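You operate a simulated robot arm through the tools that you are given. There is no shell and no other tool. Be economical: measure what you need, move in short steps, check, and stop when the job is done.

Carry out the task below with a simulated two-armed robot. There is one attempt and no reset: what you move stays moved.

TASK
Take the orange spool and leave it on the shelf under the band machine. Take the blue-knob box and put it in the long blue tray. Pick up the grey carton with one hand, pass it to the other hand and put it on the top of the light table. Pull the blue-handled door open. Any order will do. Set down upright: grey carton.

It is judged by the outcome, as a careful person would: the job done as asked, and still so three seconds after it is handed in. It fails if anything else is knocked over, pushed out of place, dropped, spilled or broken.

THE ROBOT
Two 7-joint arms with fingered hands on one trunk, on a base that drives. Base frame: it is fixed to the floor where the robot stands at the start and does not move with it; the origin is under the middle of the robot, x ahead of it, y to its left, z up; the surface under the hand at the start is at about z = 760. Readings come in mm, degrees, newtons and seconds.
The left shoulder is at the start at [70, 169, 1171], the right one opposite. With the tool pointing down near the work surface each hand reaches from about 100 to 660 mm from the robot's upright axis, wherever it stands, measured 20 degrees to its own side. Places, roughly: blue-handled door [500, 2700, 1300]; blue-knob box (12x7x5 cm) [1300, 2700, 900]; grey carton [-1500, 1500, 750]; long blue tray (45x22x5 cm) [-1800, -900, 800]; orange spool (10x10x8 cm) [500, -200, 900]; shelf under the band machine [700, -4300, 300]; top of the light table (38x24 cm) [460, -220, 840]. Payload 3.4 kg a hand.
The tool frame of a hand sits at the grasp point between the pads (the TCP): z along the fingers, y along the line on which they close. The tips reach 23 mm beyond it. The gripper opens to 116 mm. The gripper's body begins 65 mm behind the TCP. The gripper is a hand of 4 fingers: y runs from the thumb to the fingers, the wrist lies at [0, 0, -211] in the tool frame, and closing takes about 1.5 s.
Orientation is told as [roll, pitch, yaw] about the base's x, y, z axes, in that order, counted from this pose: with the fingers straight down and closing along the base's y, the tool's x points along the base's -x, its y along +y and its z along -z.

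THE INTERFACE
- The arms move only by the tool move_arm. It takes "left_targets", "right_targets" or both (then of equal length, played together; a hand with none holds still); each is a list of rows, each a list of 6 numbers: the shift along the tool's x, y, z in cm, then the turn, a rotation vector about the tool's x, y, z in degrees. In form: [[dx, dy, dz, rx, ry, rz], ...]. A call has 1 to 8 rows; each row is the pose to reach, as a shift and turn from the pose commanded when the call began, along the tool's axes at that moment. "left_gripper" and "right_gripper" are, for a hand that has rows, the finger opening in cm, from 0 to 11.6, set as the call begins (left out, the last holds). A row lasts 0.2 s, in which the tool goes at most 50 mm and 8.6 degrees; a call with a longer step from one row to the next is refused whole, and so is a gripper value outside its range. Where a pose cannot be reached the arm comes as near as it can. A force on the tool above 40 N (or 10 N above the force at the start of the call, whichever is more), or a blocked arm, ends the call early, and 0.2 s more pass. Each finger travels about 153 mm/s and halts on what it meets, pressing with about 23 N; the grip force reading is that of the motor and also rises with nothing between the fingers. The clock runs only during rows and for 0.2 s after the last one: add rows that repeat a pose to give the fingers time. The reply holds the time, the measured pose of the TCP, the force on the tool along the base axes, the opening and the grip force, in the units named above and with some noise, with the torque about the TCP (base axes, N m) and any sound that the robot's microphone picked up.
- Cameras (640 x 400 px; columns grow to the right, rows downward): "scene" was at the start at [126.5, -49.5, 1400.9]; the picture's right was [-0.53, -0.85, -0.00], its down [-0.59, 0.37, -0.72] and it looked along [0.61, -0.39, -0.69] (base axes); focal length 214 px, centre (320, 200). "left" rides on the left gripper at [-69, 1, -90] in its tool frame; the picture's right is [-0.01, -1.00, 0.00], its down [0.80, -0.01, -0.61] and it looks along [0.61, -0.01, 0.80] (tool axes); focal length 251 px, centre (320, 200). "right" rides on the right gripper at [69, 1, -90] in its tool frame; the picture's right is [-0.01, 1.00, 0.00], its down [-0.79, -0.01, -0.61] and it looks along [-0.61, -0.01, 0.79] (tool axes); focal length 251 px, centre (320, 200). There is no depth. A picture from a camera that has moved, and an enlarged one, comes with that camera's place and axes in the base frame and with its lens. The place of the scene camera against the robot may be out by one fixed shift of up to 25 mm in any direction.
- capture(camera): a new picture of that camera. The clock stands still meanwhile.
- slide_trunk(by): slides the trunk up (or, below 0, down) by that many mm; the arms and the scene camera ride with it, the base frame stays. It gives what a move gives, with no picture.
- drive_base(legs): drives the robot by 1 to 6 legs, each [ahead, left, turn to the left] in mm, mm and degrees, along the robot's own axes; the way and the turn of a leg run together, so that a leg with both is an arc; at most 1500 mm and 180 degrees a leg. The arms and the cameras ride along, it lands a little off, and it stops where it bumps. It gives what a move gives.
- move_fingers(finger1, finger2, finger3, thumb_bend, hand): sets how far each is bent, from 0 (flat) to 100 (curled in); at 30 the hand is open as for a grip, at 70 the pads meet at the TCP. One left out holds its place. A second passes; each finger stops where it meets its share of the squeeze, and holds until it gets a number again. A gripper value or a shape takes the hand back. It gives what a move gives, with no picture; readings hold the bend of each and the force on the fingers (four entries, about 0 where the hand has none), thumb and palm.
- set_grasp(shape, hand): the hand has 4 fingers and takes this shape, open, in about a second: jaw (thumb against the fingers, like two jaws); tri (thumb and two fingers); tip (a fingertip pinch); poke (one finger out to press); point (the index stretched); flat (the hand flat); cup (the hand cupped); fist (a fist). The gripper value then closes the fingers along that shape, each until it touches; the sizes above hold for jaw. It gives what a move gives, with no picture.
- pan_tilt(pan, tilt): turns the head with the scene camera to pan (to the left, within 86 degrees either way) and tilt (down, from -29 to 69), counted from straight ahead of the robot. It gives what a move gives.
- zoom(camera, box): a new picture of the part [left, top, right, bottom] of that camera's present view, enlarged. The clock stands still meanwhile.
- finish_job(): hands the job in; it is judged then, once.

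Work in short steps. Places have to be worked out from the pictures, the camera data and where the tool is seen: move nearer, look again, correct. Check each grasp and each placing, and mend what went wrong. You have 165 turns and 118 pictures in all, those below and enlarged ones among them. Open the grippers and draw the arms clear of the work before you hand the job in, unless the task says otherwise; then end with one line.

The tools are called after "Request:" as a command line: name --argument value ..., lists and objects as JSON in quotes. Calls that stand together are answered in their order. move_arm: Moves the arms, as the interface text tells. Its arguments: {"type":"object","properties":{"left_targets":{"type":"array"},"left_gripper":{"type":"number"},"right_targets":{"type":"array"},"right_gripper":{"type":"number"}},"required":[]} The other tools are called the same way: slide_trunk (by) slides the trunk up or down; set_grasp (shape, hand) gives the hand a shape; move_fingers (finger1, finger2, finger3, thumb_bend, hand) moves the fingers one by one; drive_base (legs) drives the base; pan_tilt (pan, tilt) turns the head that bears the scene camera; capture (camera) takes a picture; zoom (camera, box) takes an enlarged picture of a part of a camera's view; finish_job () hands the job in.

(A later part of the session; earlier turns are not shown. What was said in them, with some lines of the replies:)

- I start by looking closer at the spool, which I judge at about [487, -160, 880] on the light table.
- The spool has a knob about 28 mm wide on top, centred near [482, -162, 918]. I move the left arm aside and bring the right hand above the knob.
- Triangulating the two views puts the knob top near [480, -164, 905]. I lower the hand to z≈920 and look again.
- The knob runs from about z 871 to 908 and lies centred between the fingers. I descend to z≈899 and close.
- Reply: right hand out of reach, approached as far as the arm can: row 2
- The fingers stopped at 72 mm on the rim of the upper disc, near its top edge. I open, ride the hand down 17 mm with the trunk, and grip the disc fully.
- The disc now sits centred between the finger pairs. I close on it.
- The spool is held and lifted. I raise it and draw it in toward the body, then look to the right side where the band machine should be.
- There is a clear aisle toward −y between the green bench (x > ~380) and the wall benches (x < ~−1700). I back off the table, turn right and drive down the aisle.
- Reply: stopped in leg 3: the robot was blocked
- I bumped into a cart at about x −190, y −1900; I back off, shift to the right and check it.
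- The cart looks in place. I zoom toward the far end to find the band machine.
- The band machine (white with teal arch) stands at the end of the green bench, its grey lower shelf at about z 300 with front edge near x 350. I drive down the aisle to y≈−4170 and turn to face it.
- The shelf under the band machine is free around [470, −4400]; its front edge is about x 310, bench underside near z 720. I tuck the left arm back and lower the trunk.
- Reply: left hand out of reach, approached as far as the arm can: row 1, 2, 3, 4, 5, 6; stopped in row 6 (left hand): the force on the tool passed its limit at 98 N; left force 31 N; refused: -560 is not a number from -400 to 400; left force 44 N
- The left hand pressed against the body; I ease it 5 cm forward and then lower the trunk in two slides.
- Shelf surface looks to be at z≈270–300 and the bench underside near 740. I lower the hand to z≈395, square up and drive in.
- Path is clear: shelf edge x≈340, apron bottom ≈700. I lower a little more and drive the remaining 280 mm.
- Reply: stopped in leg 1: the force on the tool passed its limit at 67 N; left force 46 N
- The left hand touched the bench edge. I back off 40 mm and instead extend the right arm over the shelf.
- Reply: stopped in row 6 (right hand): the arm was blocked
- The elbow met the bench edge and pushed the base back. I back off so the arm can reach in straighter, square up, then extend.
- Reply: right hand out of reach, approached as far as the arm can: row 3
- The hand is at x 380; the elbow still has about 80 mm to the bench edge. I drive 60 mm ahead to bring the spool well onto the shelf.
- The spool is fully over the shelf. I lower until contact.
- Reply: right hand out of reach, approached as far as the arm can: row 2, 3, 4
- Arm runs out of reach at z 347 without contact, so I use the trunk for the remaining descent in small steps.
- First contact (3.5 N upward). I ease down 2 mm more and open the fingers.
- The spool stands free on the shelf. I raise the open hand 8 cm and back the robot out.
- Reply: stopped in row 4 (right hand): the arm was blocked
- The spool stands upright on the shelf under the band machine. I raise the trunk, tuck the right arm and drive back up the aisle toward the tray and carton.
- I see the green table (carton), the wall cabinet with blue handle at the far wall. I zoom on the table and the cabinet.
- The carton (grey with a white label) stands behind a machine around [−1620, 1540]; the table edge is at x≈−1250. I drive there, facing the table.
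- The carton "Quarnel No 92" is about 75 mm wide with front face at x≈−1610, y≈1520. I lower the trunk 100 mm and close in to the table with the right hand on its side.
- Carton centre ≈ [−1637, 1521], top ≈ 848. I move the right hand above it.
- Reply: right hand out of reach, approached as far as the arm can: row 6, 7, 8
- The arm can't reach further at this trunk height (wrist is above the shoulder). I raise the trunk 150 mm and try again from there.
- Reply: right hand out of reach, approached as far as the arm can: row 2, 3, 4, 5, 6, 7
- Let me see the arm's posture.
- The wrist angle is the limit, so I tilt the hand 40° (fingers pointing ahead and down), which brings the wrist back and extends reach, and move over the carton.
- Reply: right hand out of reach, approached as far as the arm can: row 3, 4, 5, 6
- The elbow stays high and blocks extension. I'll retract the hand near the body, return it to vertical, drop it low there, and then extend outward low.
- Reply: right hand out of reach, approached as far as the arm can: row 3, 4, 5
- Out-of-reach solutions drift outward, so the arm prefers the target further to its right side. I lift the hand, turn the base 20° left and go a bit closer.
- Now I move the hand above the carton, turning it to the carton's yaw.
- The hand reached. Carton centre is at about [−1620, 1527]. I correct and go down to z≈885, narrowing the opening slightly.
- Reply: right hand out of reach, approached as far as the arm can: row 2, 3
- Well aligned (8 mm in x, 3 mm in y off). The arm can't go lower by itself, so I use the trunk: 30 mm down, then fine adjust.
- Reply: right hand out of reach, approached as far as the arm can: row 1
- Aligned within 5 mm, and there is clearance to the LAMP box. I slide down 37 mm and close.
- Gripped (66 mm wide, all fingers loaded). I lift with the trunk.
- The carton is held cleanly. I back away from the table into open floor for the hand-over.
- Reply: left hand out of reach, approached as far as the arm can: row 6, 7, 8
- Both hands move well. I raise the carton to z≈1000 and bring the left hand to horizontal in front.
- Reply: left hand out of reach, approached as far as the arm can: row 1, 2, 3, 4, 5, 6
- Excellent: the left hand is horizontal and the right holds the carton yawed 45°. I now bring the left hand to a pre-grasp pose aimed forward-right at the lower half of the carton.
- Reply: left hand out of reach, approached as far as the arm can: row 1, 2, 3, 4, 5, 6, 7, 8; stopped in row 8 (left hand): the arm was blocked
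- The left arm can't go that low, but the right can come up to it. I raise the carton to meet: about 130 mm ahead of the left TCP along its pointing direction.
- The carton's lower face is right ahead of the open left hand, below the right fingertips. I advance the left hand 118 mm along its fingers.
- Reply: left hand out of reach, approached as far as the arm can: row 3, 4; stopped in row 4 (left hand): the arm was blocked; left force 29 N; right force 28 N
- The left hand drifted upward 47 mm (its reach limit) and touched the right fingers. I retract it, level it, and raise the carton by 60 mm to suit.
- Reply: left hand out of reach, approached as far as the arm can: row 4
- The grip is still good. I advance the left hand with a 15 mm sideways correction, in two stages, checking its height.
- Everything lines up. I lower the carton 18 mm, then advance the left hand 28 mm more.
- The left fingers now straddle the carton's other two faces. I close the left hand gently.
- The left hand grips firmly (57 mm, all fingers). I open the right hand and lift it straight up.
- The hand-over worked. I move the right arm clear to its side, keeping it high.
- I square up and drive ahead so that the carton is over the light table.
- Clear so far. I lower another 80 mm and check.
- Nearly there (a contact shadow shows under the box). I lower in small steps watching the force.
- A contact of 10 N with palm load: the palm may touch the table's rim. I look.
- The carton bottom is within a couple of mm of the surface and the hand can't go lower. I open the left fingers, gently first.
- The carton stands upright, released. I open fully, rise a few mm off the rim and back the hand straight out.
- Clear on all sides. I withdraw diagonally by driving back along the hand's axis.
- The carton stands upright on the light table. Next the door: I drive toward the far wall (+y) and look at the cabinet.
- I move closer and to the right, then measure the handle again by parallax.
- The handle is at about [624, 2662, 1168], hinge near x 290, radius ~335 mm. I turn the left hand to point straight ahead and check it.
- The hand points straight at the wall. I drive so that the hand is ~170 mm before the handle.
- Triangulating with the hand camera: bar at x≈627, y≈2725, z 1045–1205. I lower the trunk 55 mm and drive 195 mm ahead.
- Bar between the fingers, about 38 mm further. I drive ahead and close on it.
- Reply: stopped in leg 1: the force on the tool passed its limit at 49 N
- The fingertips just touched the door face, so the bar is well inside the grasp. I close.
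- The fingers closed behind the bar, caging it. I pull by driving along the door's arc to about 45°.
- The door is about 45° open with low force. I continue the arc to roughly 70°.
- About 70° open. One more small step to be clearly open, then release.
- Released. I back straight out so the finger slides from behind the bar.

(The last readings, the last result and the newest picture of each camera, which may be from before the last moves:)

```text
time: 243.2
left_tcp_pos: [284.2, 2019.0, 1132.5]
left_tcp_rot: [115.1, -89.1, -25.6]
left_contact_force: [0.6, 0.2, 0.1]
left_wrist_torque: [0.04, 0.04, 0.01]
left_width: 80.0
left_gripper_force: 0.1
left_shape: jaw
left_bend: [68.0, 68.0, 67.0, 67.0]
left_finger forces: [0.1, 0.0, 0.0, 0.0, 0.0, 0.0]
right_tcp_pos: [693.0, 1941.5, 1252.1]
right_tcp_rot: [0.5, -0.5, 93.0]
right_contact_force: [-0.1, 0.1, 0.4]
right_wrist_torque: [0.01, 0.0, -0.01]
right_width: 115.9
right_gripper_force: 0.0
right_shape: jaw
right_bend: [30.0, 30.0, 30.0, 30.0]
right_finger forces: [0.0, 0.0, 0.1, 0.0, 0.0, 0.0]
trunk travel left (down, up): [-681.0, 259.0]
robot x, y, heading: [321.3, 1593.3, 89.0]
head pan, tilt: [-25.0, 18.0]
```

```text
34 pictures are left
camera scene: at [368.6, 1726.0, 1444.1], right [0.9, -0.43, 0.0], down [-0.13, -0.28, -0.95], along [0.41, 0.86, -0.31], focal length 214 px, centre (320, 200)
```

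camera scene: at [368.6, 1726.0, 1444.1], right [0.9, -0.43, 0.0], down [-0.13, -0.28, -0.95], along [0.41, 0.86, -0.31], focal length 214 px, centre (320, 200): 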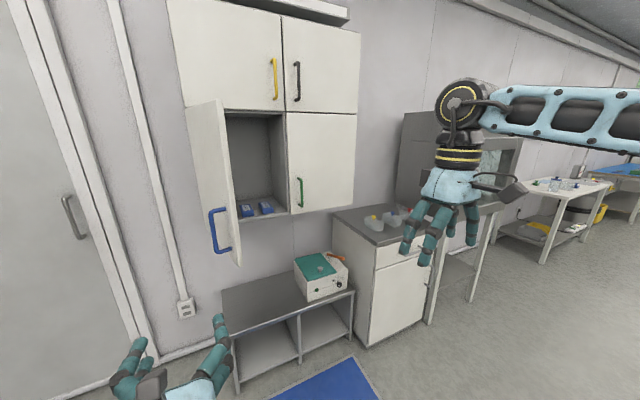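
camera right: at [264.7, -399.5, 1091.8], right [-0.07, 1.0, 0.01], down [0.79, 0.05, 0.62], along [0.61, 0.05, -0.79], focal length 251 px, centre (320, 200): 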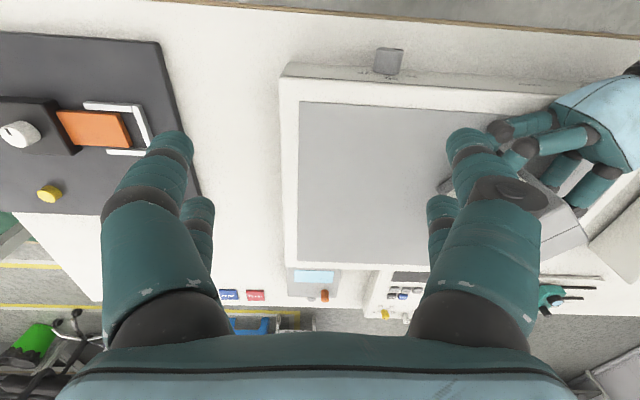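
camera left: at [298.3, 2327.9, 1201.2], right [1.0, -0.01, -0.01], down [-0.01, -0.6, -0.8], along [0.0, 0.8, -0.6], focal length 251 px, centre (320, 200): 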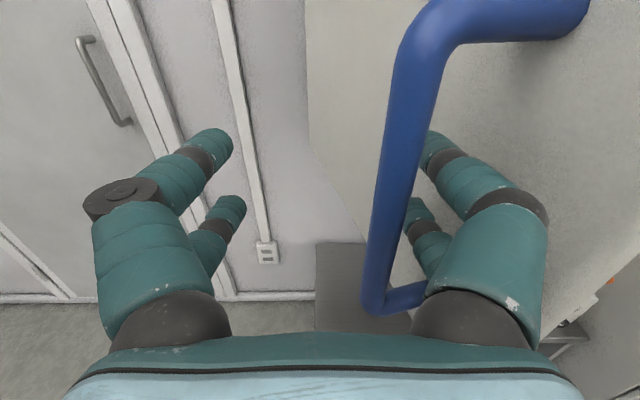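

The door stands wide open. Before approaching the counter I fold the left hand back to pointing down near the body.

Request:
move_arm --left_targets '[[-2, 1.5, -1, 0, 8, 0], [-4, 3, -2, 0, 16, 0], [-6, 4.5, -3, 0, 24, 0], [-8, 6, -4, 0, 32, 0], [-9, 8, -5.5, 0, 40, 0], [-10, 10, -7, 0, 48, 0], [-10.5, 12, -8.5, 0, 56, 0], [-11, 14, -10, 0, 64, 0]]' --left_gripper 11

Request:
drive_base --legs '[[0, -630, 0.5], [350, 0, 0]]'

Request:
pan_tilt --pan -35 --tilt 35

Request:
capture --camera "scene"

```text
time: 245.0
left_tcp_pos: [144.6, 1917.9, 1242.9]
left_tcp_rot: [0.9, -26.2, 89.1]
left_contact_force: [0.1, 1.0, -0.2]
left_wrist_torque: [0.01, -0.03, 0.04]
left_width: 109.7
left_gripper_force: 0.1
left_shape: jaw
left_bend: [40.0, 40.0, 40.0, 40.0]
left_finger forces: [0.0, 0.0, 0.0, 0.0, 0.1, 0.0]
left hand out of reach, approached as far as the arm can: row 1, 2, 3
right_tcp_pos: [694.1, 1941.5, 1252.5]
right_tcp_rot: [0.4, -0.6, 93.0]
right_contact_force: [-0.1, 0.4, 0.3]
right_wrist_torque: [0.02, 0.01, 0.01]
right_width: 115.8
right_gripper_force: 0.1
right_shape: jaw
right_bend: [30.0, 30.0, 30.0, 30.0]
right_finger forces: [0.0, 0.1, 0.0, 0.0, 0.0, 0.0]
trunk travel left (down, up): [-681.0, 259.0]
robot x, y, heading: [319.3, 1593.3, 89.2]
head pan, tilt: [-25.0, 18.0]
```

```text
time: 250.4
left_tcp_pos: [772.1, 2258.3, 1243.2]
left_tcp_rot: [1.1, -26.4, 90.8]
left_contact_force: [-0.2, 0.3, 0.5]
left_wrist_torque: [0.0, 0.0, 0.0]
left_width: 109.7
left_gripper_force: 0.0
left_shape: jaw
left_bend: [40.0, 40.0, 40.0, 40.0]
left_finger forces: [0.1, 0.0, 0.1, 0.0, 0.0, 0.0]
right_tcp_pos: [1320.2, 2294.6, 1253.4]
right_tcp_rot: [0.5, -0.7, 94.6]
right_contact_force: [0.5, -0.3, -0.7]
right_wrist_torque: [0.04, -0.01, 0.0]
right_width: 116.1
right_gripper_force: 0.1
right_shape: jaw
right_bend: [30.0, 30.0, 30.0, 30.0]
right_finger forces: [0.1, 0.0, 0.1, 0.0, 0.0, 0.0]
trunk travel left (down, up): [-681.0, 259.0]
robot x, y, heading: [958.0, 1940.5, 90.7]
head pan, tilt: [-25.0, 18.0]
```

```text
time: 251.2
left_tcp_pos: [771.4, 2259.0, 1243.8]
left_tcp_rot: [0.9, -26.5, 90.8]
left_contact_force: [0.1, -0.4, 0.2]
left_wrist_torque: [-0.03, -0.01, 0.02]
left_width: 109.6
left_gripper_force: 0.1
left_shape: jaw
left_bend: [40.0, 40.0, 40.0, 40.0]
left_finger forces: [0.0, 0.0, 0.0, 0.0, 0.1, 0.1]
right_tcp_pos: [1321.0, 2297.1, 1252.1]
right_tcp_rot: [0.5, -0.4, 94.6]
right_contact_force: [0.3, 0.7, -0.3]
right_wrist_torque: [-0.01, -0.01, -0.01]
right_width: 116.0
right_gripper_force: 0.1
right_shape: jaw
right_bend: [30.0, 30.0, 30.0, 30.0]
right_finger forces: [0.0, 0.0, 0.0, 0.1, 0.0, 0.0]
trunk travel left (down, up): [-681.0, 259.0]
robot x, y, heading: [957.1, 1942.4, 90.8]
head pan, tilt: [-35.0, 35.0]
```

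```text
33 pictures are left
camera scene: at [1011.6, 2059.9, 1417.0], right [0.83, -0.56, 0.0], down [-0.32, -0.47, -0.82], along [0.46, 0.68, -0.57], focal length 214 px, centre (320, 200)
```

scene: 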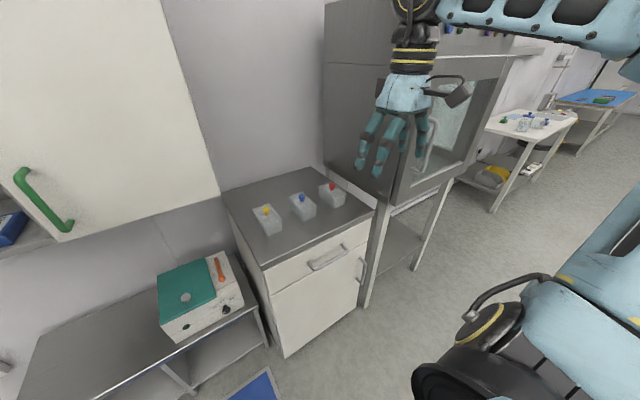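

Request:
zoom --camera "scene" --box '[220, 160, 390, 270]'

```text
3.64 times, centred on (305, 215) of scene
camera zoom: at [1011.6, 2059.9, 1417.0], right [0.83, -0.56, 0.0], down [-0.32, -0.47, -0.82], along [0.46, 0.68, -0.57], focal length 780 px, centre (374, 146)
```

zoom: 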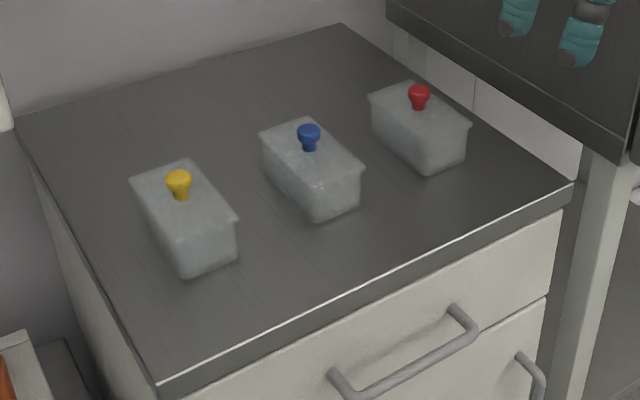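

The blue-knob box has its long side along y, short (7 cm) side along x; centre ≈ [1350, 2685], top ≈ 918. I drive in front of the counter.

Request:
drive_base --legs '[[0, -48, -0.8], [290, 0, 0]]'

Request:
capture --camera "right"

```text
time: 253.7
left_tcp_pos: [821.4, 2549.0, 1243.7]
left_tcp_rot: [1.0, -26.4, 90.1]
left_contact_force: [-0.5, -0.4, 0.2]
left_wrist_torque: [0.0, 0.02, 0.0]
left_width: 109.8
left_gripper_force: 0.1
left_shape: jaw
left_bend: [40.0, 40.0, 40.0, 40.0]
left_finger forces: [0.0, 0.0, 0.1, 0.0, 0.1, 0.0]
right_tcp_pos: [1370.8, 2579.5, 1253.4]
right_tcp_rot: [0.4, -0.6, 93.9]
right_contact_force: [0.0, 0.2, 0.2]
right_wrist_torque: [0.0, -0.01, -0.01]
right_width: 115.7
right_gripper_force: 0.0
right_shape: jaw
right_bend: [30.0, 30.0, 30.0, 30.0]
right_finger forces: [0.0, 0.1, 0.1, 0.1, 0.1, 0.1]
trunk travel left (down, up): [-681.0, 259.0]
robot x, y, heading: [1001.8, 2228.6, 90.0]
head pan, tilt: [-35.0, 35.0]
```

```text
31 pictures are left
camera right: at [1374.9, 2509.6, 1342.7], right [-1.0, -0.06, 0.01], down [-0.04, 0.79, 0.62], along [-0.04, 0.61, -0.79], focal length 251 px, centre (320, 200)
```

right: 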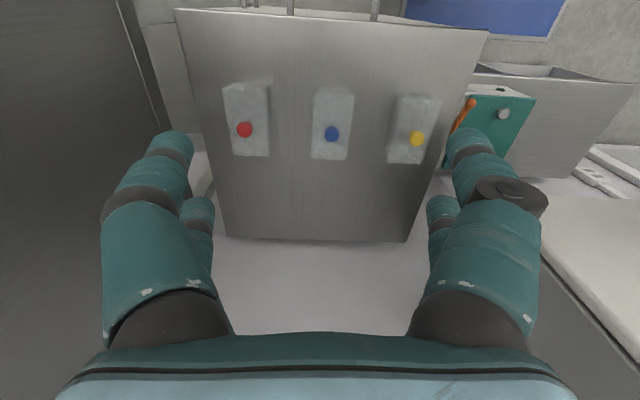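

Blue knob at about [1342, 2680]. I move the right hand above it at z≈1040 and look again.

Request:
move_arm --right_targets '[[-2, 0.4, 3.5, 0, 0, 0], [-4, 0.8, 7, 0, 0, 0], [-6, 1.3, 10.5, 0, 0, 0], [-8, 1.7, 14, 0, 0, 0], [-10.3, 2.2, 17.5, 0, 0, 0], [-10.3, 2.2, 21, 0, 0, 0]]' --right_gripper 11

Request:
capture --camera "right"

```text
time: 255.1
left_tcp_pos: [821.8, 2550.5, 1242.6]
left_tcp_rot: [1.0, -26.4, 90.0]
left_contact_force: [-0.6, 0.6, 0.7]
left_wrist_torque: [0.0, -0.01, 0.04]
left_width: 109.7
left_gripper_force: 0.1
left_shape: jaw
left_bend: [40.0, 40.0, 40.0, 40.0]
left_finger forces: [0.1, 0.0, 0.1, 0.1, 0.0, 0.0]
right_tcp_pos: [1339.9, 2681.3, 1041.9]
right_tcp_rot: [0.5, -0.6, 94.0]
right_contact_force: [0.0, 0.3, -0.2]
right_wrist_torque: [0.01, 0.02, 0.03]
right_width: 110.1
right_gripper_force: 0.1
right_shape: jaw
right_bend: [40.0, 40.0, 40.0, 40.0]
right_finger forces: [0.0, 0.0, 0.1, 0.0, 0.1, 0.0]
trunk travel left (down, up): [-681.0, 259.0]
robot x, y, heading: [1002.0, 2231.8, 90.0]
head pan, tilt: [-35.0, 35.0]
```

```text
30 pictures are left
camera right: at [1343.7, 2612.5, 1132.4], right [-1.0, -0.06, 0.01], down [-0.04, 0.79, 0.61], along [-0.04, 0.61, -0.79], focal length 251 px, centre (320, 200)
```

right: 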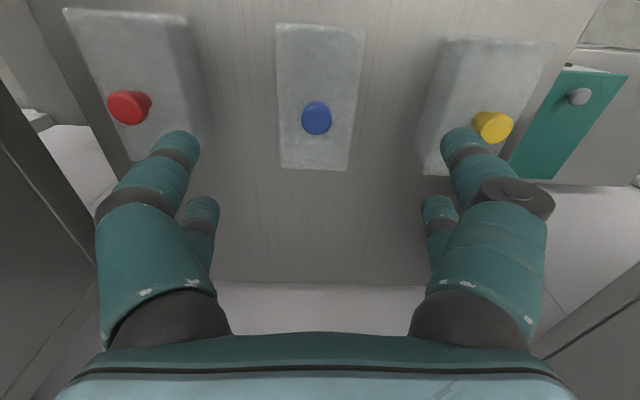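

The box is centred under the hand; lid top ≈ 912. I descend to z≈925 and check.

Request:
move_arm --right_targets '[[-0.3, 0, 4, 0, 0, 0], [-0.3, 0, 8, 0, 0, 0], [-0.3, 0, 11.7, 0, 0, 0]]' --right_gripper 9.8

Request:
capture --camera "right"

```text
time: 255.9
left_tcp_pos: [822.0, 2551.2, 1243.4]
left_tcp_rot: [1.0, -26.4, 90.0]
left_contact_force: [0.6, -1.1, 0.1]
left_wrist_torque: [-0.02, 0.01, -0.01]
left_width: 110.0
left_gripper_force: 0.0
left_shape: jaw
left_bend: [40.0, 40.0, 40.0, 40.0]
left_finger forces: [0.0, 0.1, 0.0, 0.0, 0.1, 0.1]
right_tcp_pos: [1338.4, 2687.7, 925.0]
right_tcp_rot: [0.4, -0.5, 93.9]
right_contact_force: [0.2, 0.4, 0.6]
right_wrist_torque: [0.0, -0.01, 0.01]
right_width: 98.1
right_gripper_force: 0.1
right_shape: jaw
right_bend: [54.0, 54.0, 54.0, 54.0]
right_finger forces: [0.1, 0.0, 0.0, 0.1, 0.1, 0.1]
trunk travel left (down, up): [-681.0, 259.0]
robot x, y, heading: [1003.1, 2230.1, 90.2]
head pan, tilt: [-35.0, 35.0]
```

```text
29 pictures are left
camera right: at [1342.8, 2618.3, 1015.0], right [-1.0, -0.06, 0.01], down [-0.04, 0.79, 0.61], along [-0.04, 0.61, -0.79], focal length 251 px, centre (320, 200)
```

right: 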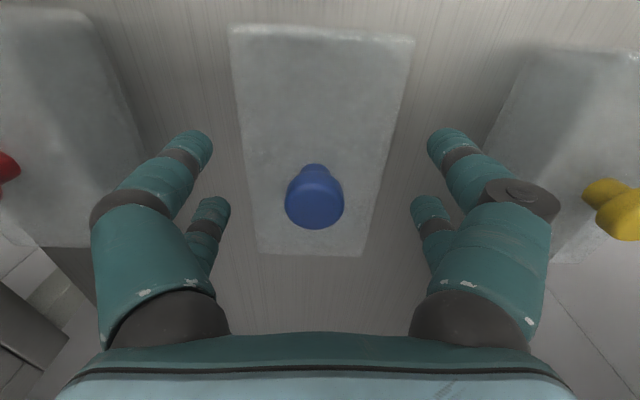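

Centred well. I descend 27 mm and close.

Request:
move_arm --right_targets '[[0.3, 0, 1.4, 0, 0, 0], [0.3, 0, 2.8, 0, 0, 0]]'

Request:
move_arm --right_targets '[[0, 0, 0, 0, 0, 0], [0, 0, 0, 0, 0, 0], [0, 0, 0, 0, 0, 0], [0, 0, 0, 0, 0, 0], [0, 0, 0, 0, 0, 0], [0, 0, 0, 0, 0, 0], [0, 0, 0, 0, 0, 0]]' --right_gripper 0

Request:
move_arm --right_targets '[[0, 0, -1.5, 0, 0, 0], [0, 0, -3, 0, 0, 0], [0, 0, -6, 0, 0, 0], [0, 0, -10, 0, 0, 0]]'

Request:
capture --camera "right"

```text
time: 256.5
left_tcp_pos: [821.6, 2549.9, 1243.1]
left_tcp_rot: [1.0, -26.4, 90.0]
left_contact_force: [-0.9, 0.1, -0.6]
left_wrist_torque: [0.02, 0.01, -0.04]
left_width: 109.8
left_gripper_force: 0.0
left_shape: jaw
left_bend: [40.0, 40.0, 40.0, 40.0]
left_finger forces: [0.1, 0.1, 0.1, 0.0, 0.0, 0.0]
right_tcp_pos: [1339.1, 2685.7, 897.1]
right_tcp_rot: [0.5, -0.5, 93.9]
right_contact_force: [0.0, 0.4, 0.1]
right_wrist_torque: [-0.01, 0.0, -0.02]
right_width: 98.1
right_gripper_force: 0.0
right_shape: jaw
right_bend: [54.0, 54.0, 54.0, 54.0]
right_finger forces: [0.0, 0.0, 0.1, 0.1, 0.0, 0.0]
trunk travel left (down, up): [-681.0, 259.0]
robot x, y, heading: [1000.1, 2233.0, 89.9]
head pan, tilt: [-35.0, 35.0]
```

```text
time: 258.1
left_tcp_pos: [822.1, 2549.8, 1243.0]
left_tcp_rot: [0.9, -26.3, 90.1]
left_contact_force: [-0.4, 0.0, -0.1]
left_wrist_torque: [0.0, 0.0, 0.01]
left_width: 109.9
left_gripper_force: 0.1
left_shape: jaw
left_bend: [40.0, 40.0, 40.0, 40.0]
left_finger forces: [0.0, 0.1, 0.0, 0.1, 0.0, 0.0]
right_tcp_pos: [1338.8, 2685.5, 897.2]
right_tcp_rot: [0.6, -0.6, 94.0]
right_contact_force: [0.4, 0.1, 0.3]
right_wrist_torque: [-0.01, -0.03, 0.0]
right_width: 59.5
right_gripper_force: 23.3
right_shape: jaw
right_bend: [72.0, 73.0, 72.0, 75.0]
right_finger forces: [21.0, 20.9, 20.5, 0.0, 21.5, 0.0]
trunk travel left (down, up): [-681.0, 259.0]
robot x, y, heading: [1005.0, 2230.5, 90.0]
head pan, tilt: [-35.0, 35.0]
```

```text
time: 259.1
left_tcp_pos: [821.3, 2548.6, 1243.5]
left_tcp_rot: [0.9, -26.6, 90.1]
left_contact_force: [-0.2, 0.6, -0.1]
left_wrist_torque: [0.0, 0.01, 0.0]
left_width: 109.9
left_gripper_force: 0.1
left_shape: jaw
left_bend: [40.0, 40.0, 40.0, 40.0]
left_finger forces: [0.1, 0.1, 0.0, 0.0, 0.1, 0.0]
right_tcp_pos: [1341.1, 2684.2, 999.6]
right_tcp_rot: [0.5, -0.7, 93.8]
right_contact_force: [-0.6, -0.4, -0.4]
right_wrist_torque: [0.03, -0.04, 0.0]
right_width: 59.1
right_gripper_force: 23.0
right_shape: jaw
right_bend: [72.0, 73.0, 72.0, 75.0]
right_finger forces: [21.0, 20.9, 20.5, 0.0, 21.4, 0.0]
trunk travel left (down, up): [-681.0, 259.0]
robot x, y, heading: [1003.2, 2232.5, 90.0]
head pan, tilt: [-35.0, 35.0]
```

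```text
28 pictures are left
camera right: at [1345.7, 2615.1, 1089.7], right [-1.0, -0.06, 0.01], down [-0.04, 0.79, 0.62], along [-0.04, 0.61, -0.79], focal length 251 px, centre (320, 200)
```

right: 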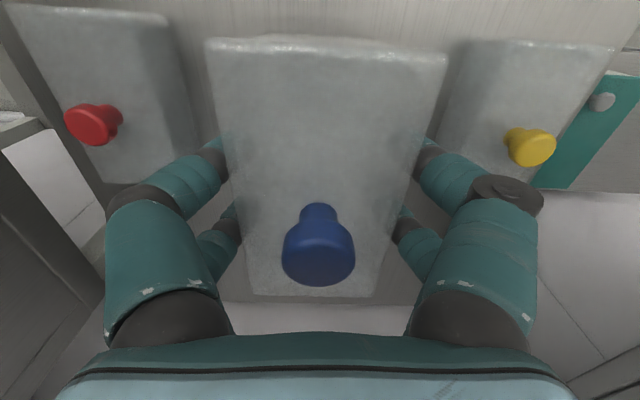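

The box is lifted. I tuck it in and higher, and drive toward the tray along the aisle.

Request:
move_arm --right_targets '[[2, 0, -3, 0, 0, 0], [5, 0, -6, 0, 0, 0], [8, 0, -9, 0, 0, 0], [11, 0, -11, 0, 0, 0]]'

Request:
drive_base --legs '[[-700, 0, 0], [0, 900, 0], [0, 850, 0], [-1200, 0, 0], [-1200, 0, 0], [0, 0, 90]]'

Request:
pan_tilt --pan 0 --tilt 30

Request:
capture --camera "scene"

```text
time: 260.1
left_tcp_pos: [820.8, 2547.8, 1244.2]
left_tcp_rot: [1.0, -26.5, 90.1]
left_contact_force: [-0.1, 0.3, 0.4]
left_wrist_torque: [0.04, -0.02, -0.01]
left_width: 109.9
left_gripper_force: 0.1
left_shape: jaw
left_bend: [40.0, 40.0, 40.0, 40.0]
left_finger forces: [0.0, 0.0, 0.1, 0.0, 0.1, 0.0]
right_tcp_pos: [1347.4, 2572.7, 1110.7]
right_tcp_rot: [0.4, -0.7, 93.9]
right_contact_force: [0.0, -2.0, 0.2]
right_wrist_torque: [0.02, -0.03, -0.02]
right_width: 59.4
right_gripper_force: 23.1
right_shape: jaw
right_bend: [72.0, 73.0, 72.0, 75.0]
right_finger forces: [20.9, 21.0, 20.5, 0.0, 21.3, 0.0]
trunk travel left (down, up): [-681.0, 259.0]
robot x, y, heading: [1002.5, 2231.7, 89.9]
head pan, tilt: [-35.0, 35.0]
```

```text
time: 287.6
left_tcp_pos: [-1114.3, -1032.4, 1243.0]
left_tcp_rot: [1.0, -26.4, 178.8]
left_contact_force: [-0.1, -0.7, -0.4]
left_wrist_torque: [0.01, 0.04, -0.01]
left_width: 110.0
left_gripper_force: 0.0
left_shape: jaw
left_bend: [40.0, 40.0, 40.0, 40.0]
left_finger forces: [0.0, 0.1, 0.0, 0.0, 0.1, 0.1]
right_tcp_pos: [-1127.7, -505.3, 1108.6]
right_tcp_rot: [0.5, -0.5, -177.3]
right_contact_force: [0.0, -1.2, -1.1]
right_wrist_torque: [-0.01, 0.0, -0.03]
right_width: 59.1
right_gripper_force: 23.0
right_shape: jaw
right_bend: [72.0, 73.0, 72.0, 75.0]
right_finger forces: [20.8, 20.8, 20.5, 0.0, 21.2, 0.0]
trunk travel left (down, up): [-681.0, 259.0]
robot x, y, heading: [-790.8, -858.5, 178.8]
head pan, tilt: [-35.0, 35.0]
```

```text
time: 288.6
left_tcp_pos: [-1114.5, -1031.0, 1242.5]
left_tcp_rot: [1.2, -26.5, 178.8]
left_contact_force: [0.5, -0.3, 0.2]
left_wrist_torque: [0.01, -0.01, 0.0]
left_width: 109.7
left_gripper_force: 0.1
left_shape: jaw
left_bend: [40.0, 40.0, 40.0, 40.0]
left_finger forces: [0.0, 0.0, 0.0, 0.1, 0.1, 0.0]
right_tcp_pos: [-1128.8, -503.6, 1109.7]
right_tcp_rot: [0.5, -0.4, -177.3]
right_contact_force: [1.1, -0.2, -0.7]
right_wrist_torque: [-0.02, 0.04, 0.0]
right_width: 59.2
right_gripper_force: 22.9
right_shape: jaw
right_bend: [72.0, 73.0, 72.0, 75.0]
right_finger forces: [20.8, 20.8, 20.3, 0.0, 21.2, 0.0]
trunk travel left (down, up): [-681.0, 259.0]
robot x, y, heading: [-790.9, -856.4, 179.0]
head pan, tilt: [0.0, 30.0]
```

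```text
27 pictures are left
camera scene: at [-925.5, -860.9, 1424.8], right [0.02, 1.0, 0.0], down [0.5, -0.01, -0.87], along [-0.87, 0.02, -0.5], focal length 214 px, centre (320, 200)
```

scene: 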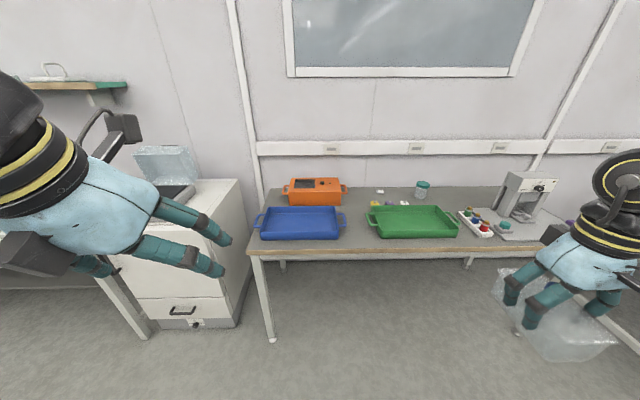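

The long blue tray is centred about [−1805, −930] on the bench (edge x≈−1638). I position the robot so the right hand can reach it.

Request:
drive_base --legs '[[0, 290, 1], [585, 0, 0]]'

Request:
pan_tilt --pan -25 --tilt 45

Request:
capture --camera "scene"

Request:
capture --camera "right"

```text
time: 293.8
left_tcp_pos: [-1695.6, -1333.2, 1243.8]
left_tcp_rot: [0.9, -26.6, 179.8]
left_contact_force: [-0.6, 0.2, -0.5]
left_wrist_torque: [-0.03, -0.01, 0.03]
left_width: 109.7
left_gripper_force: 0.0
left_shape: jaw
left_bend: [40.0, 40.0, 40.0, 40.0]
left_finger forces: [0.0, 0.0, 0.0, 0.0, 0.0, 0.0]
right_tcp_pos: [-1719.7, -807.9, 1110.2]
right_tcp_rot: [0.5, -0.6, -176.2]
right_contact_force: [0.6, 0.1, -1.6]
right_wrist_torque: [0.01, 0.0, 0.01]
right_width: 59.3
right_gripper_force: 23.0
right_shape: jaw
right_bend: [72.0, 73.0, 72.0, 75.0]
right_finger forces: [20.9, 20.9, 20.5, 0.1, 21.2, 0.1]
trunk travel left (down, up): [-681.0, 259.0]
robot x, y, heading: [-1373.7, -1153.2, 179.8]
head pan, tilt: [0.0, 30.0]
stopped in leg 2: the robot was blocked; the commanded pose is now the measured one
```

```text
time: 294.7
left_tcp_pos: [-1697.1, -1333.8, 1244.2]
left_tcp_rot: [0.9, -26.3, 179.9]
left_contact_force: [0.4, 0.1, 0.8]
left_wrist_torque: [0.01, -0.03, -0.01]
left_width: 109.8
left_gripper_force: 0.1
left_shape: jaw
left_bend: [40.0, 40.0, 40.0, 40.0]
left_finger forces: [0.0, 0.0, 0.0, 0.1, 0.1, 0.0]
right_tcp_pos: [-1720.2, -808.1, 1108.6]
right_tcp_rot: [0.6, -0.5, -176.4]
right_contact_force: [0.5, -0.3, -1.1]
right_wrist_torque: [-0.02, 0.0, 0.0]
right_width: 59.1
right_gripper_force: 22.8
right_shape: jaw
right_bend: [72.0, 73.0, 72.0, 75.0]
right_finger forces: [20.9, 20.9, 20.6, 0.0, 21.3, 0.0]
trunk travel left (down, up): [-681.0, 259.0]
robot x, y, heading: [-1377.0, -1156.0, 179.8]
head pan, tilt: [-25.0, 45.0]
```

```text
26 pictures are left
camera scene: at [-1494.8, -1125.0, 1402.2], right [0.42, 0.91, 0.0], down [0.64, -0.3, -0.71], along [-0.64, 0.3, -0.71], focal length 214 px, centre (320, 200)
```

scene: 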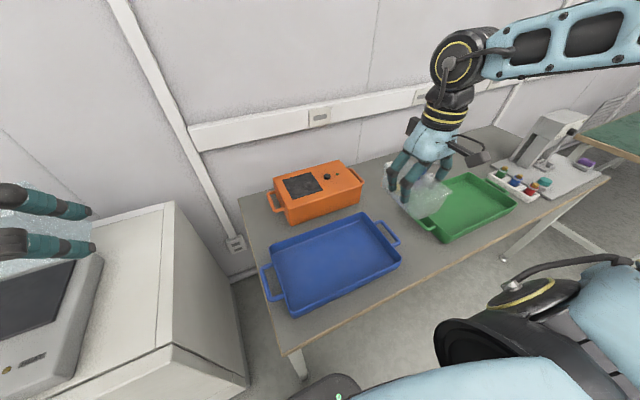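

```text
25 pictures are left
camera right: at [-1651.9, -802.5, 1198.9], right [0.06, -1.0, 0.01], down [-0.79, -0.04, 0.61], along [-0.61, -0.04, -0.79], focal length 251 px, centre (320, 200)
```

right: 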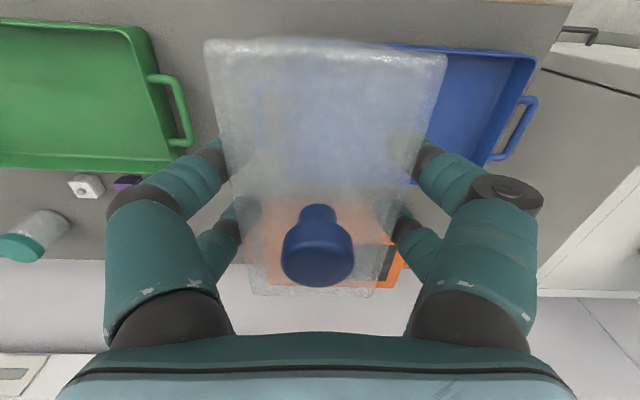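

I back off 15 mm from whatever I touched, and move the box over the tray centre (≈[−1790, −938]).

Request:
drive_base --legs '[[-15, 0, 0]]'

Request:
move_arm --right_targets '[[-1.5, 2, 2, 0, 0, 0], [-3, 4, 4.5, 0, 0, 1], [-4.5, 6, 7, 0, 0, 2], [-6, 8, 9.5, 0, 0, 3], [-7.7, 10, 12, 0, 0, 3.6], [-9.3, 12.1, 14, 0, 0, 3.6], [-9.3, 12.1, 17, 0, 0, 3.6]]'

Request:
capture --camera "scene"

```text
time: 295.5
left_tcp_pos: [-1685.1, -1332.8, 1242.8]
left_tcp_rot: [0.9, -26.3, 180.0]
left_contact_force: [0.1, 0.2, -0.2]
left_wrist_torque: [-0.03, -0.03, -0.02]
left_width: 109.8
left_gripper_force: 0.1
left_shape: jaw
left_bend: [40.0, 40.0, 40.0, 40.0]
left_finger forces: [0.0, 0.0, 0.0, 0.0, 0.0, 0.1]
right_tcp_pos: [-1709.3, -806.5, 1107.4]
right_tcp_rot: [0.6, -0.4, -176.3]
right_contact_force: [0.2, -0.1, -1.2]
right_wrist_torque: [0.0, -0.03, 0.04]
right_width: 59.3
right_gripper_force: 23.7
right_shape: jaw
right_bend: [72.0, 73.0, 72.0, 75.0]
right_finger forces: [20.9, 20.9, 20.5, 0.1, 21.3, 0.1]
trunk travel left (down, up): [-681.0, 259.0]
robot x, y, heading: [-1364.3, -1155.5, 180.0]
head pan, tilt: [-25.0, 45.0]
```

```text
time: 297.1
left_tcp_pos: [-1682.7, -1332.8, 1243.2]
left_tcp_rot: [1.0, -26.5, 179.9]
left_contact_force: [-0.3, -0.3, -0.2]
left_wrist_torque: [-0.01, 0.03, -0.01]
left_width: 109.6
left_gripper_force: 0.0
left_shape: jaw
left_bend: [40.0, 40.0, 40.0, 40.0]
left_finger forces: [0.0, 0.1, 0.1, 0.0, 0.0, 0.0]
right_tcp_pos: [-1791.6, -934.0, 941.5]
right_tcp_rot: [0.5, -0.5, -179.9]
right_contact_force: [0.4, -0.2, -1.0]
right_wrist_torque: [-0.04, 0.0, -0.02]
right_width: 59.0
right_gripper_force: 23.0
right_shape: jaw
right_bend: [72.0, 73.0, 72.0, 75.0]
right_finger forces: [20.8, 20.8, 20.4, 0.0, 21.3, 0.0]
trunk travel left (down, up): [-681.0, 259.0]
robot x, y, heading: [-1362.2, -1152.8, 180.1]
head pan, tilt: [-25.0, 45.0]
```

```text
24 pictures are left
camera scene: at [-1479.8, -1124.4, 1402.1], right [0.42, 0.91, 0.0], down [0.64, -0.3, -0.71], along [-0.64, 0.3, -0.71], focal length 214 px, centre (320, 200)
```

scene: 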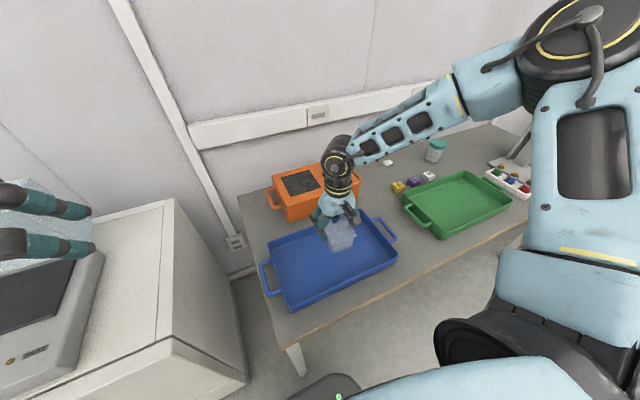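

The box is over the tray. I lower to z≈830 and check with the hand camera.

Request:
move_arm --right_targets '[[0, 0, 3, 0, 0, 0], [0, 0, 6, 0, 0, 0], [0, 0, 9, 0, 0, 0], [0, 0, 11, 0, 0, 0]]'

Request:
capture --camera "right"

Request:
capture --camera "scene"

```text
time: 298.1
left_tcp_pos: [-1681.1, -1332.8, 1243.3]
left_tcp_rot: [1.0, -26.5, 179.9]
left_contact_force: [0.0, -0.4, 0.4]
left_wrist_torque: [-0.04, 0.0, -0.02]
left_width: 110.0
left_gripper_force: 0.1
left_shape: jaw
left_bend: [40.0, 40.0, 40.0, 40.0]
left_finger forces: [0.1, 0.0, 0.0, 0.0, 0.1, 0.0]
right_tcp_pos: [-1792.5, -936.0, 831.5]
right_tcp_rot: [0.6, -0.5, -179.8]
right_contact_force: [0.5, 0.0, -0.8]
right_wrist_torque: [0.01, -0.02, 0.0]
right_width: 58.9
right_gripper_force: 23.2
right_shape: jaw
right_bend: [72.0, 73.0, 72.0, 75.0]
right_finger forces: [20.9, 20.8, 20.4, 0.1, 21.1, 0.0]
trunk travel left (down, up): [-681.0, 259.0]
robot x, y, heading: [-1360.0, -1153.7, 179.9]
head pan, tilt: [-25.0, 45.0]
```

```text
23 pictures are left
camera right: at [-1723.7, -936.1, 921.5], right [-0.01, -1.0, 0.01], down [-0.79, 0.01, 0.61], along [-0.61, 0.0, -0.79], focal length 251 px, centre (320, 200)
```

right: 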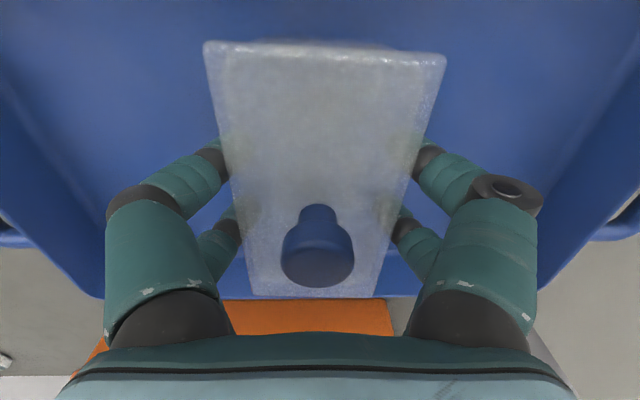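

```text
22 pictures are left
camera scene: at [-1480.0, -1124.7, 1402.1], right [0.42, 0.91, 0.0], down [0.64, -0.3, -0.71], along [-0.64, 0.3, -0.71], focal length 214 px, centre (320, 200)
```

scene: 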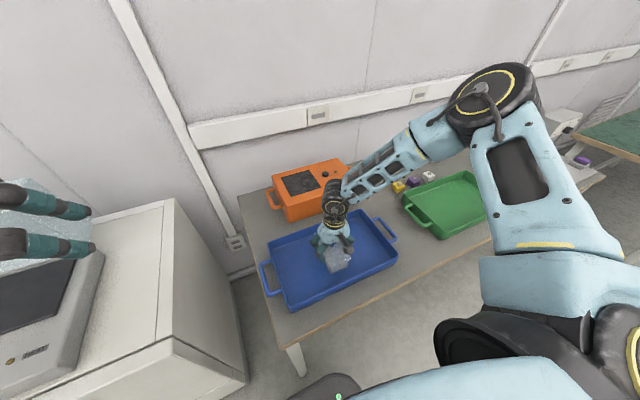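

It's well inside the tray. I lower until it touches the tray floor.

Request:
move_arm --right_targets '[[0, 0, 1, 0, 0, 0], [0, 0, 2, 0, 0, 0], [0, 0, 2.8, 0, 0, 0]]'

Request:
move_arm --right_targets '[[0, 0, 0.4, 0, 0, 0], [0, 0, 0.8, 0, 0, 0], [0, 0, 1.2, 0, 0, 0]]'

```text
time: 299.1
left_tcp_pos: [-1677.0, -1334.4, 1245.1]
left_tcp_rot: [0.9, -26.7, 179.9]
left_contact_force: [0.3, -0.5, -0.1]
left_wrist_torque: [-0.01, 0.01, -0.01]
left_width: 109.8
left_gripper_force: 0.1
left_shape: jaw
left_bend: [40.0, 40.0, 40.0, 40.0]
left_finger forces: [0.1, 0.1, 0.1, 0.0, 0.1, 0.1]
right_tcp_pos: [-1793.8, -935.2, 811.7]
right_tcp_rot: [0.7, -1.4, -179.9]
right_contact_force: [3.4, -0.8, 28.1]
right_wrist_torque: [0.21, -0.18, -0.02]
right_width: 58.9
right_gripper_force: 22.9
right_shape: jaw
right_bend: [73.0, 73.0, 72.0, 76.0]
right_finger forces: [24.4, 24.1, 22.8, 0.0, 24.5, 0.0]
right hand out of reach, approached as far as the arm can: row 3
trunk travel left (down, up): [-681.0, 259.0]
robot x, y, heading: [-1362.0, -1156.5, 180.3]
head pan, tilt: [-25.0, 45.0]
stopped in row 3 (right hand): the force on the tool passed its limit at 44 N (the readings are from after the stop); the commanded pose is now the measured one
```

```text
time: 299.4
left_tcp_pos: [-1675.9, -1333.6, 1244.0]
left_tcp_rot: [0.7, -26.8, 179.8]
left_contact_force: [0.5, -0.1, 0.2]
left_wrist_torque: [0.0, 0.02, -0.01]
left_width: 109.5
left_gripper_force: 0.0
left_shape: jaw
left_bend: [40.0, 40.0, 40.0, 40.0]
left_finger forces: [0.1, 0.1, 0.0, 0.1, 0.0, 0.0]
right_tcp_pos: [-1794.5, -936.8, 810.9]
right_tcp_rot: [0.9, -1.6, -179.9]
right_contact_force: [8.2, -1.7, 30.2]
right_wrist_torque: [0.23, -0.28, -0.02]
right_width: 59.0
right_gripper_force: 23.0
right_shape: jaw
right_bend: [73.0, 73.0, 72.0, 76.0]
right_finger forces: [24.3, 24.5, 23.3, 0.0, 25.0, 0.0]
trunk travel left (down, up): [-681.0, 259.0]
robot x, y, heading: [-1360.7, -1154.3, 179.9]
head pan, tilt: [-25.0, 45.0]
stopped in row 1 (right hand): the force on the tool passed its limit at 43 N (the readings are from after the stop); the commanded pose is now the measured one
```

Firm contact with the tray floor. I ease up 3 mm and open.

Request:
move_arm --right_targets '[[0, 0, -0.3, 0, 0, 0], [0, 0, -0.3, 0, 0, 0]]'

Request:
move_arm --right_targets '[[0, 0, 0, 0, 0, 0], [0, 0, 0, 0, 0, 0], [0, 0, 0, 0, 0, 0], [0, 0, 0, 0, 0, 0]]' --right_gripper 9.8

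Request:
move_arm --right_targets '[[0, 0, -2, 0, 0, 0], [0, 0, -5, 0, 0, 0], [0, 0, -8, 0, 0, 0], [0, 0, -12, 0, 0, 0], [0, 0, -16, 0, 0, 0]]'

Request:
capture --camera "right"

```text
time: 300.0
left_tcp_pos: [-1680.3, -1334.7, 1243.5]
left_tcp_rot: [0.9, -26.4, 179.9]
left_contact_force: [1.3, 0.0, -0.2]
left_wrist_torque: [-0.03, -0.01, 0.0]
left_width: 109.7
left_gripper_force: 0.0
left_shape: jaw
left_bend: [40.0, 40.0, 40.0, 40.0]
left_finger forces: [0.1, 0.1, 0.0, 0.1, 0.1, 0.1]
right_tcp_pos: [-1796.3, -935.6, 812.4]
right_tcp_rot: [0.8, -1.4, -180.0]
right_contact_force: [2.7, -2.4, 9.9]
right_wrist_torque: [0.15, -0.13, -0.06]
right_width: 58.9
right_gripper_force: 23.0
right_shape: jaw
right_bend: [73.0, 73.0, 72.0, 76.0]
right_finger forces: [24.7, 24.1, 22.8, 0.0, 24.2, 0.1]
trunk travel left (down, up): [-681.0, 259.0]
robot x, y, heading: [-1360.4, -1153.5, 179.8]
head pan, tilt: [-25.0, 45.0]
```

```text
time: 301.0
left_tcp_pos: [-1680.9, -1333.5, 1243.6]
left_tcp_rot: [0.9, -26.5, 179.9]
left_contact_force: [-1.4, -0.2, -0.3]
left_wrist_torque: [0.01, 0.01, -0.01]
left_width: 109.9
left_gripper_force: 0.1
left_shape: jaw
left_bend: [40.0, 40.0, 40.0, 40.0]
left_finger forces: [0.1, 0.1, 0.0, 0.0, 0.0, 0.0]
right_tcp_pos: [-1796.2, -934.3, 812.1]
right_tcp_rot: [0.8, -1.4, -179.9]
right_contact_force: [0.8, 0.1, -1.4]
right_wrist_torque: [-0.02, 0.01, -0.01]
right_width: 97.6
right_gripper_force: 0.1
right_shape: jaw
right_bend: [54.0, 54.0, 54.0, 54.0]
right_finger forces: [0.0, 0.0, 0.0, 0.0, 0.0, 0.0]
trunk travel left (down, up): [-681.0, 259.0]
robot x, y, heading: [-1358.6, -1154.6, 180.0]
head pan, tilt: [-25.0, 45.0]
```

```text
time: 302.2
left_tcp_pos: [-1682.2, -1334.1, 1242.5]
left_tcp_rot: [0.8, -26.4, 179.9]
left_contact_force: [-0.7, 0.2, 0.0]
left_wrist_torque: [0.02, 0.02, 0.0]
left_width: 109.8
left_gripper_force: 0.1
left_shape: jaw
left_bend: [40.0, 40.0, 40.0, 40.0]
left_finger forces: [0.0, 0.1, 0.0, 0.0, 0.0, 0.0]
right_tcp_pos: [-1791.1, -932.9, 973.1]
right_tcp_rot: [0.8, -1.3, -179.9]
right_contact_force: [-0.1, -0.6, -0.3]
right_wrist_torque: [-0.01, 0.01, 0.03]
right_width: 97.7
right_gripper_force: 0.0
right_shape: jaw
right_bend: [54.0, 54.0, 54.0, 54.0]
right_finger forces: [0.1, 0.1, 0.1, 0.0, 0.1, 0.0]
trunk travel left (down, up): [-681.0, 259.0]
robot x, y, heading: [-1365.9, -1156.0, 179.9]
head pan, tilt: [-25.0, 45.0]
```

```text
21 pictures are left
camera right: at [-1721.4, -930.8, 1062.4], right [-0.01, -1.0, 0.01], down [-0.78, 0.01, 0.62], along [-0.63, -0.01, -0.78], focal length 251 px, centre (320, 200)
```

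right: 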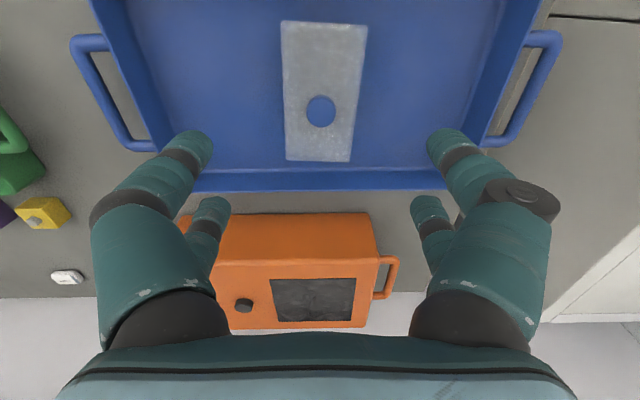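

The box lies flat in the blue tray. I back away, and turn round for a last check of the light table and the cart.

Request:
drive_base --legs '[[-450, 0, 0], [0, 0, 150]]'

Request:
pan_tilt --pan 30 --tilt 22

Request:
capture --camera "scene"

```text
time: 311.2
left_tcp_pos: [-553.7, -1147.8, 1243.7]
left_tcp_rot: [0.9, -26.4, -27.9]
left_contact_force: [0.5, 0.2, 0.5]
left_wrist_torque: [-0.03, 0.0, 0.01]
left_width: 109.7
left_gripper_force: 0.0
left_shape: jaw
left_bend: [40.0, 40.0, 40.0, 40.0]
left_finger forces: [0.0, 0.0, 0.0, 0.1, 0.1, 0.0]
right_tcp_pos: [-643.3, -1555.1, 972.9]
right_tcp_rot: [0.7, -1.3, -27.7]
right_contact_force: [0.4, -0.2, 0.2]
right_wrist_torque: [-0.07, 0.0, 0.01]
right_width: 97.5
right_gripper_force: 0.1
right_shape: jaw
right_bend: [54.0, 54.0, 54.0, 54.0]
right_finger forces: [0.1, 0.0, 0.1, 0.0, 0.1, 0.0]
trunk travel left (down, up): [-681.0, 259.0]
robot x, y, heading: [-918.8, -1157.1, -27.8]
head pan, tilt: [-25.0, 45.0]
```

```text
time: 312.4
left_tcp_pos: [-553.4, -1146.9, 1242.9]
left_tcp_rot: [0.8, -26.5, -28.1]
left_contact_force: [-0.6, 0.0, 0.2]
left_wrist_torque: [0.01, -0.02, 0.01]
left_width: 109.9
left_gripper_force: 0.0
left_shape: jaw
left_bend: [40.0, 40.0, 40.0, 40.0]
left_finger forces: [0.0, 0.0, 0.0, 0.1, 0.1, 0.0]
right_tcp_pos: [-644.3, -1553.9, 971.9]
right_tcp_rot: [0.9, -1.3, -27.6]
right_contact_force: [-0.4, -0.4, -0.5]
right_wrist_torque: [-0.01, 0.0, 0.01]
right_width: 97.9
right_gripper_force: 0.1
right_shape: jaw
right_bend: [54.0, 54.0, 54.0, 54.0]
right_finger forces: [0.1, 0.0, 0.0, 0.1, 0.1, 0.0]
trunk travel left (down, up): [-681.0, 259.0]
robot x, y, heading: [-919.8, -1157.0, -28.1]
head pan, tilt: [30.0, 22.0]
```

```text
20 pictures are left
camera scene: at [-775.4, -1182.3, 1437.6], right [0.03, -1.0, 0.0], down [-0.37, -0.01, -0.93], along [0.93, 0.03, -0.38], focal length 214 px, centre (320, 200)
```

scene: 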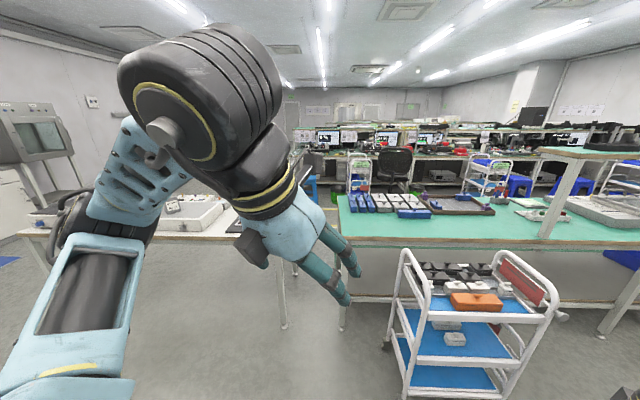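

The cart is fine. One more glance at the light table.

Request:
drive_base --legs '[[0, 0, 70]]'

Request:
pan_tilt --pan 0 --tilt 15

Request:
capture --camera "scene"

```text
time: 315.9
left_tcp_pos: [-808.9, -807.2, 1244.3]
left_tcp_rot: [0.9, -26.4, 42.9]
left_contact_force: [-0.8, 1.0, -0.4]
left_wrist_torque: [0.02, 0.02, -0.03]
left_width: 109.9
left_gripper_force: 0.0
left_shape: jaw
left_bend: [40.0, 40.0, 40.0, 40.0]
left_finger forces: [0.1, 0.0, 0.0, 0.1, 0.0, 0.0]
right_tcp_pos: [-452.7, -1024.2, 973.1]
right_tcp_rot: [0.8, -1.4, 43.2]
right_contact_force: [-0.1, -0.1, -0.2]
right_wrist_torque: [-0.01, 0.01, 0.01]
right_width: 97.7
right_gripper_force: 0.3
right_shape: jaw
right_bend: [54.0, 54.0, 54.0, 54.0]
right_finger forces: [0.1, 0.0, 0.0, 0.0, 0.1, 0.0]
trunk travel left (down, up): [-681.0, 259.0]
robot x, y, heading: [-915.9, -1156.7, 42.6]
head pan, tilt: [30.0, 22.0]
```

```text
time: 316.8
left_tcp_pos: [-808.2, -806.9, 1243.4]
left_tcp_rot: [0.8, -26.5, 42.9]
left_contact_force: [0.6, -0.4, 0.5]
left_wrist_torque: [-0.01, 0.02, 0.01]
left_width: 110.0
left_gripper_force: 0.1
left_shape: jaw
left_bend: [40.0, 40.0, 40.0, 40.0]
left_finger forces: [0.0, 0.1, 0.1, 0.1, 0.0, 0.1]
right_tcp_pos: [-452.9, -1025.7, 973.2]
right_tcp_rot: [0.9, -1.4, 43.2]
right_contact_force: [0.0, 0.2, 0.2]
right_wrist_torque: [0.0, -0.02, -0.01]
right_width: 98.0
right_gripper_force: 0.1
right_shape: jaw
right_bend: [54.0, 54.0, 54.0, 54.0]
right_finger forces: [0.0, 0.0, 0.1, 0.0, 0.1, 0.0]
trunk travel left (down, up): [-681.0, 259.0]
robot x, y, heading: [-917.8, -1155.1, 43.0]
head pan, tilt: [0.0, 15.0]
```

```text
19 pictures are left
camera scene: at [-807.4, -1064.0, 1449.0], right [0.68, -0.73, 0.0], down [-0.19, -0.18, -0.97], along [0.71, 0.66, -0.26], focal length 214 px, centre (320, 200)
```

scene: 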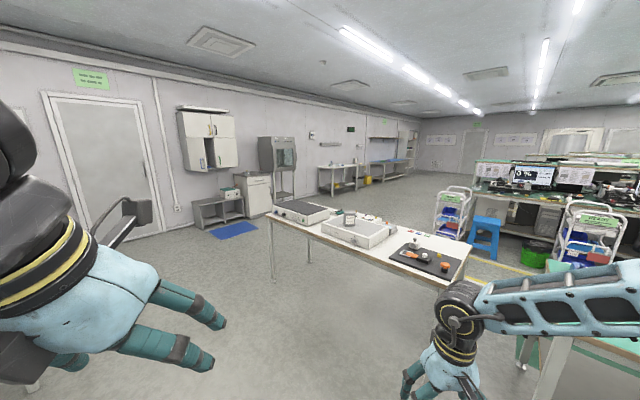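

The carton stands upright on the light table, the cabinet door is open, the box is in the tray and the spool on the shelf. Both hands are open and clear, so I hand in.

Request:
finish_job

```text
The job is handed in.
```

All four jobs are done and handed in: the orange spool is on the shelf under the band machine, the blue-knob box is in the long blue tray, and the blue-handled door is open. The grey carton was passed from right hand to left in mid-air and stands upright on the light table. I bumped a cart in the aisle and later touched something at the tray bench. The cart looked fine afterwards, but I could not see what I touched at the bench.
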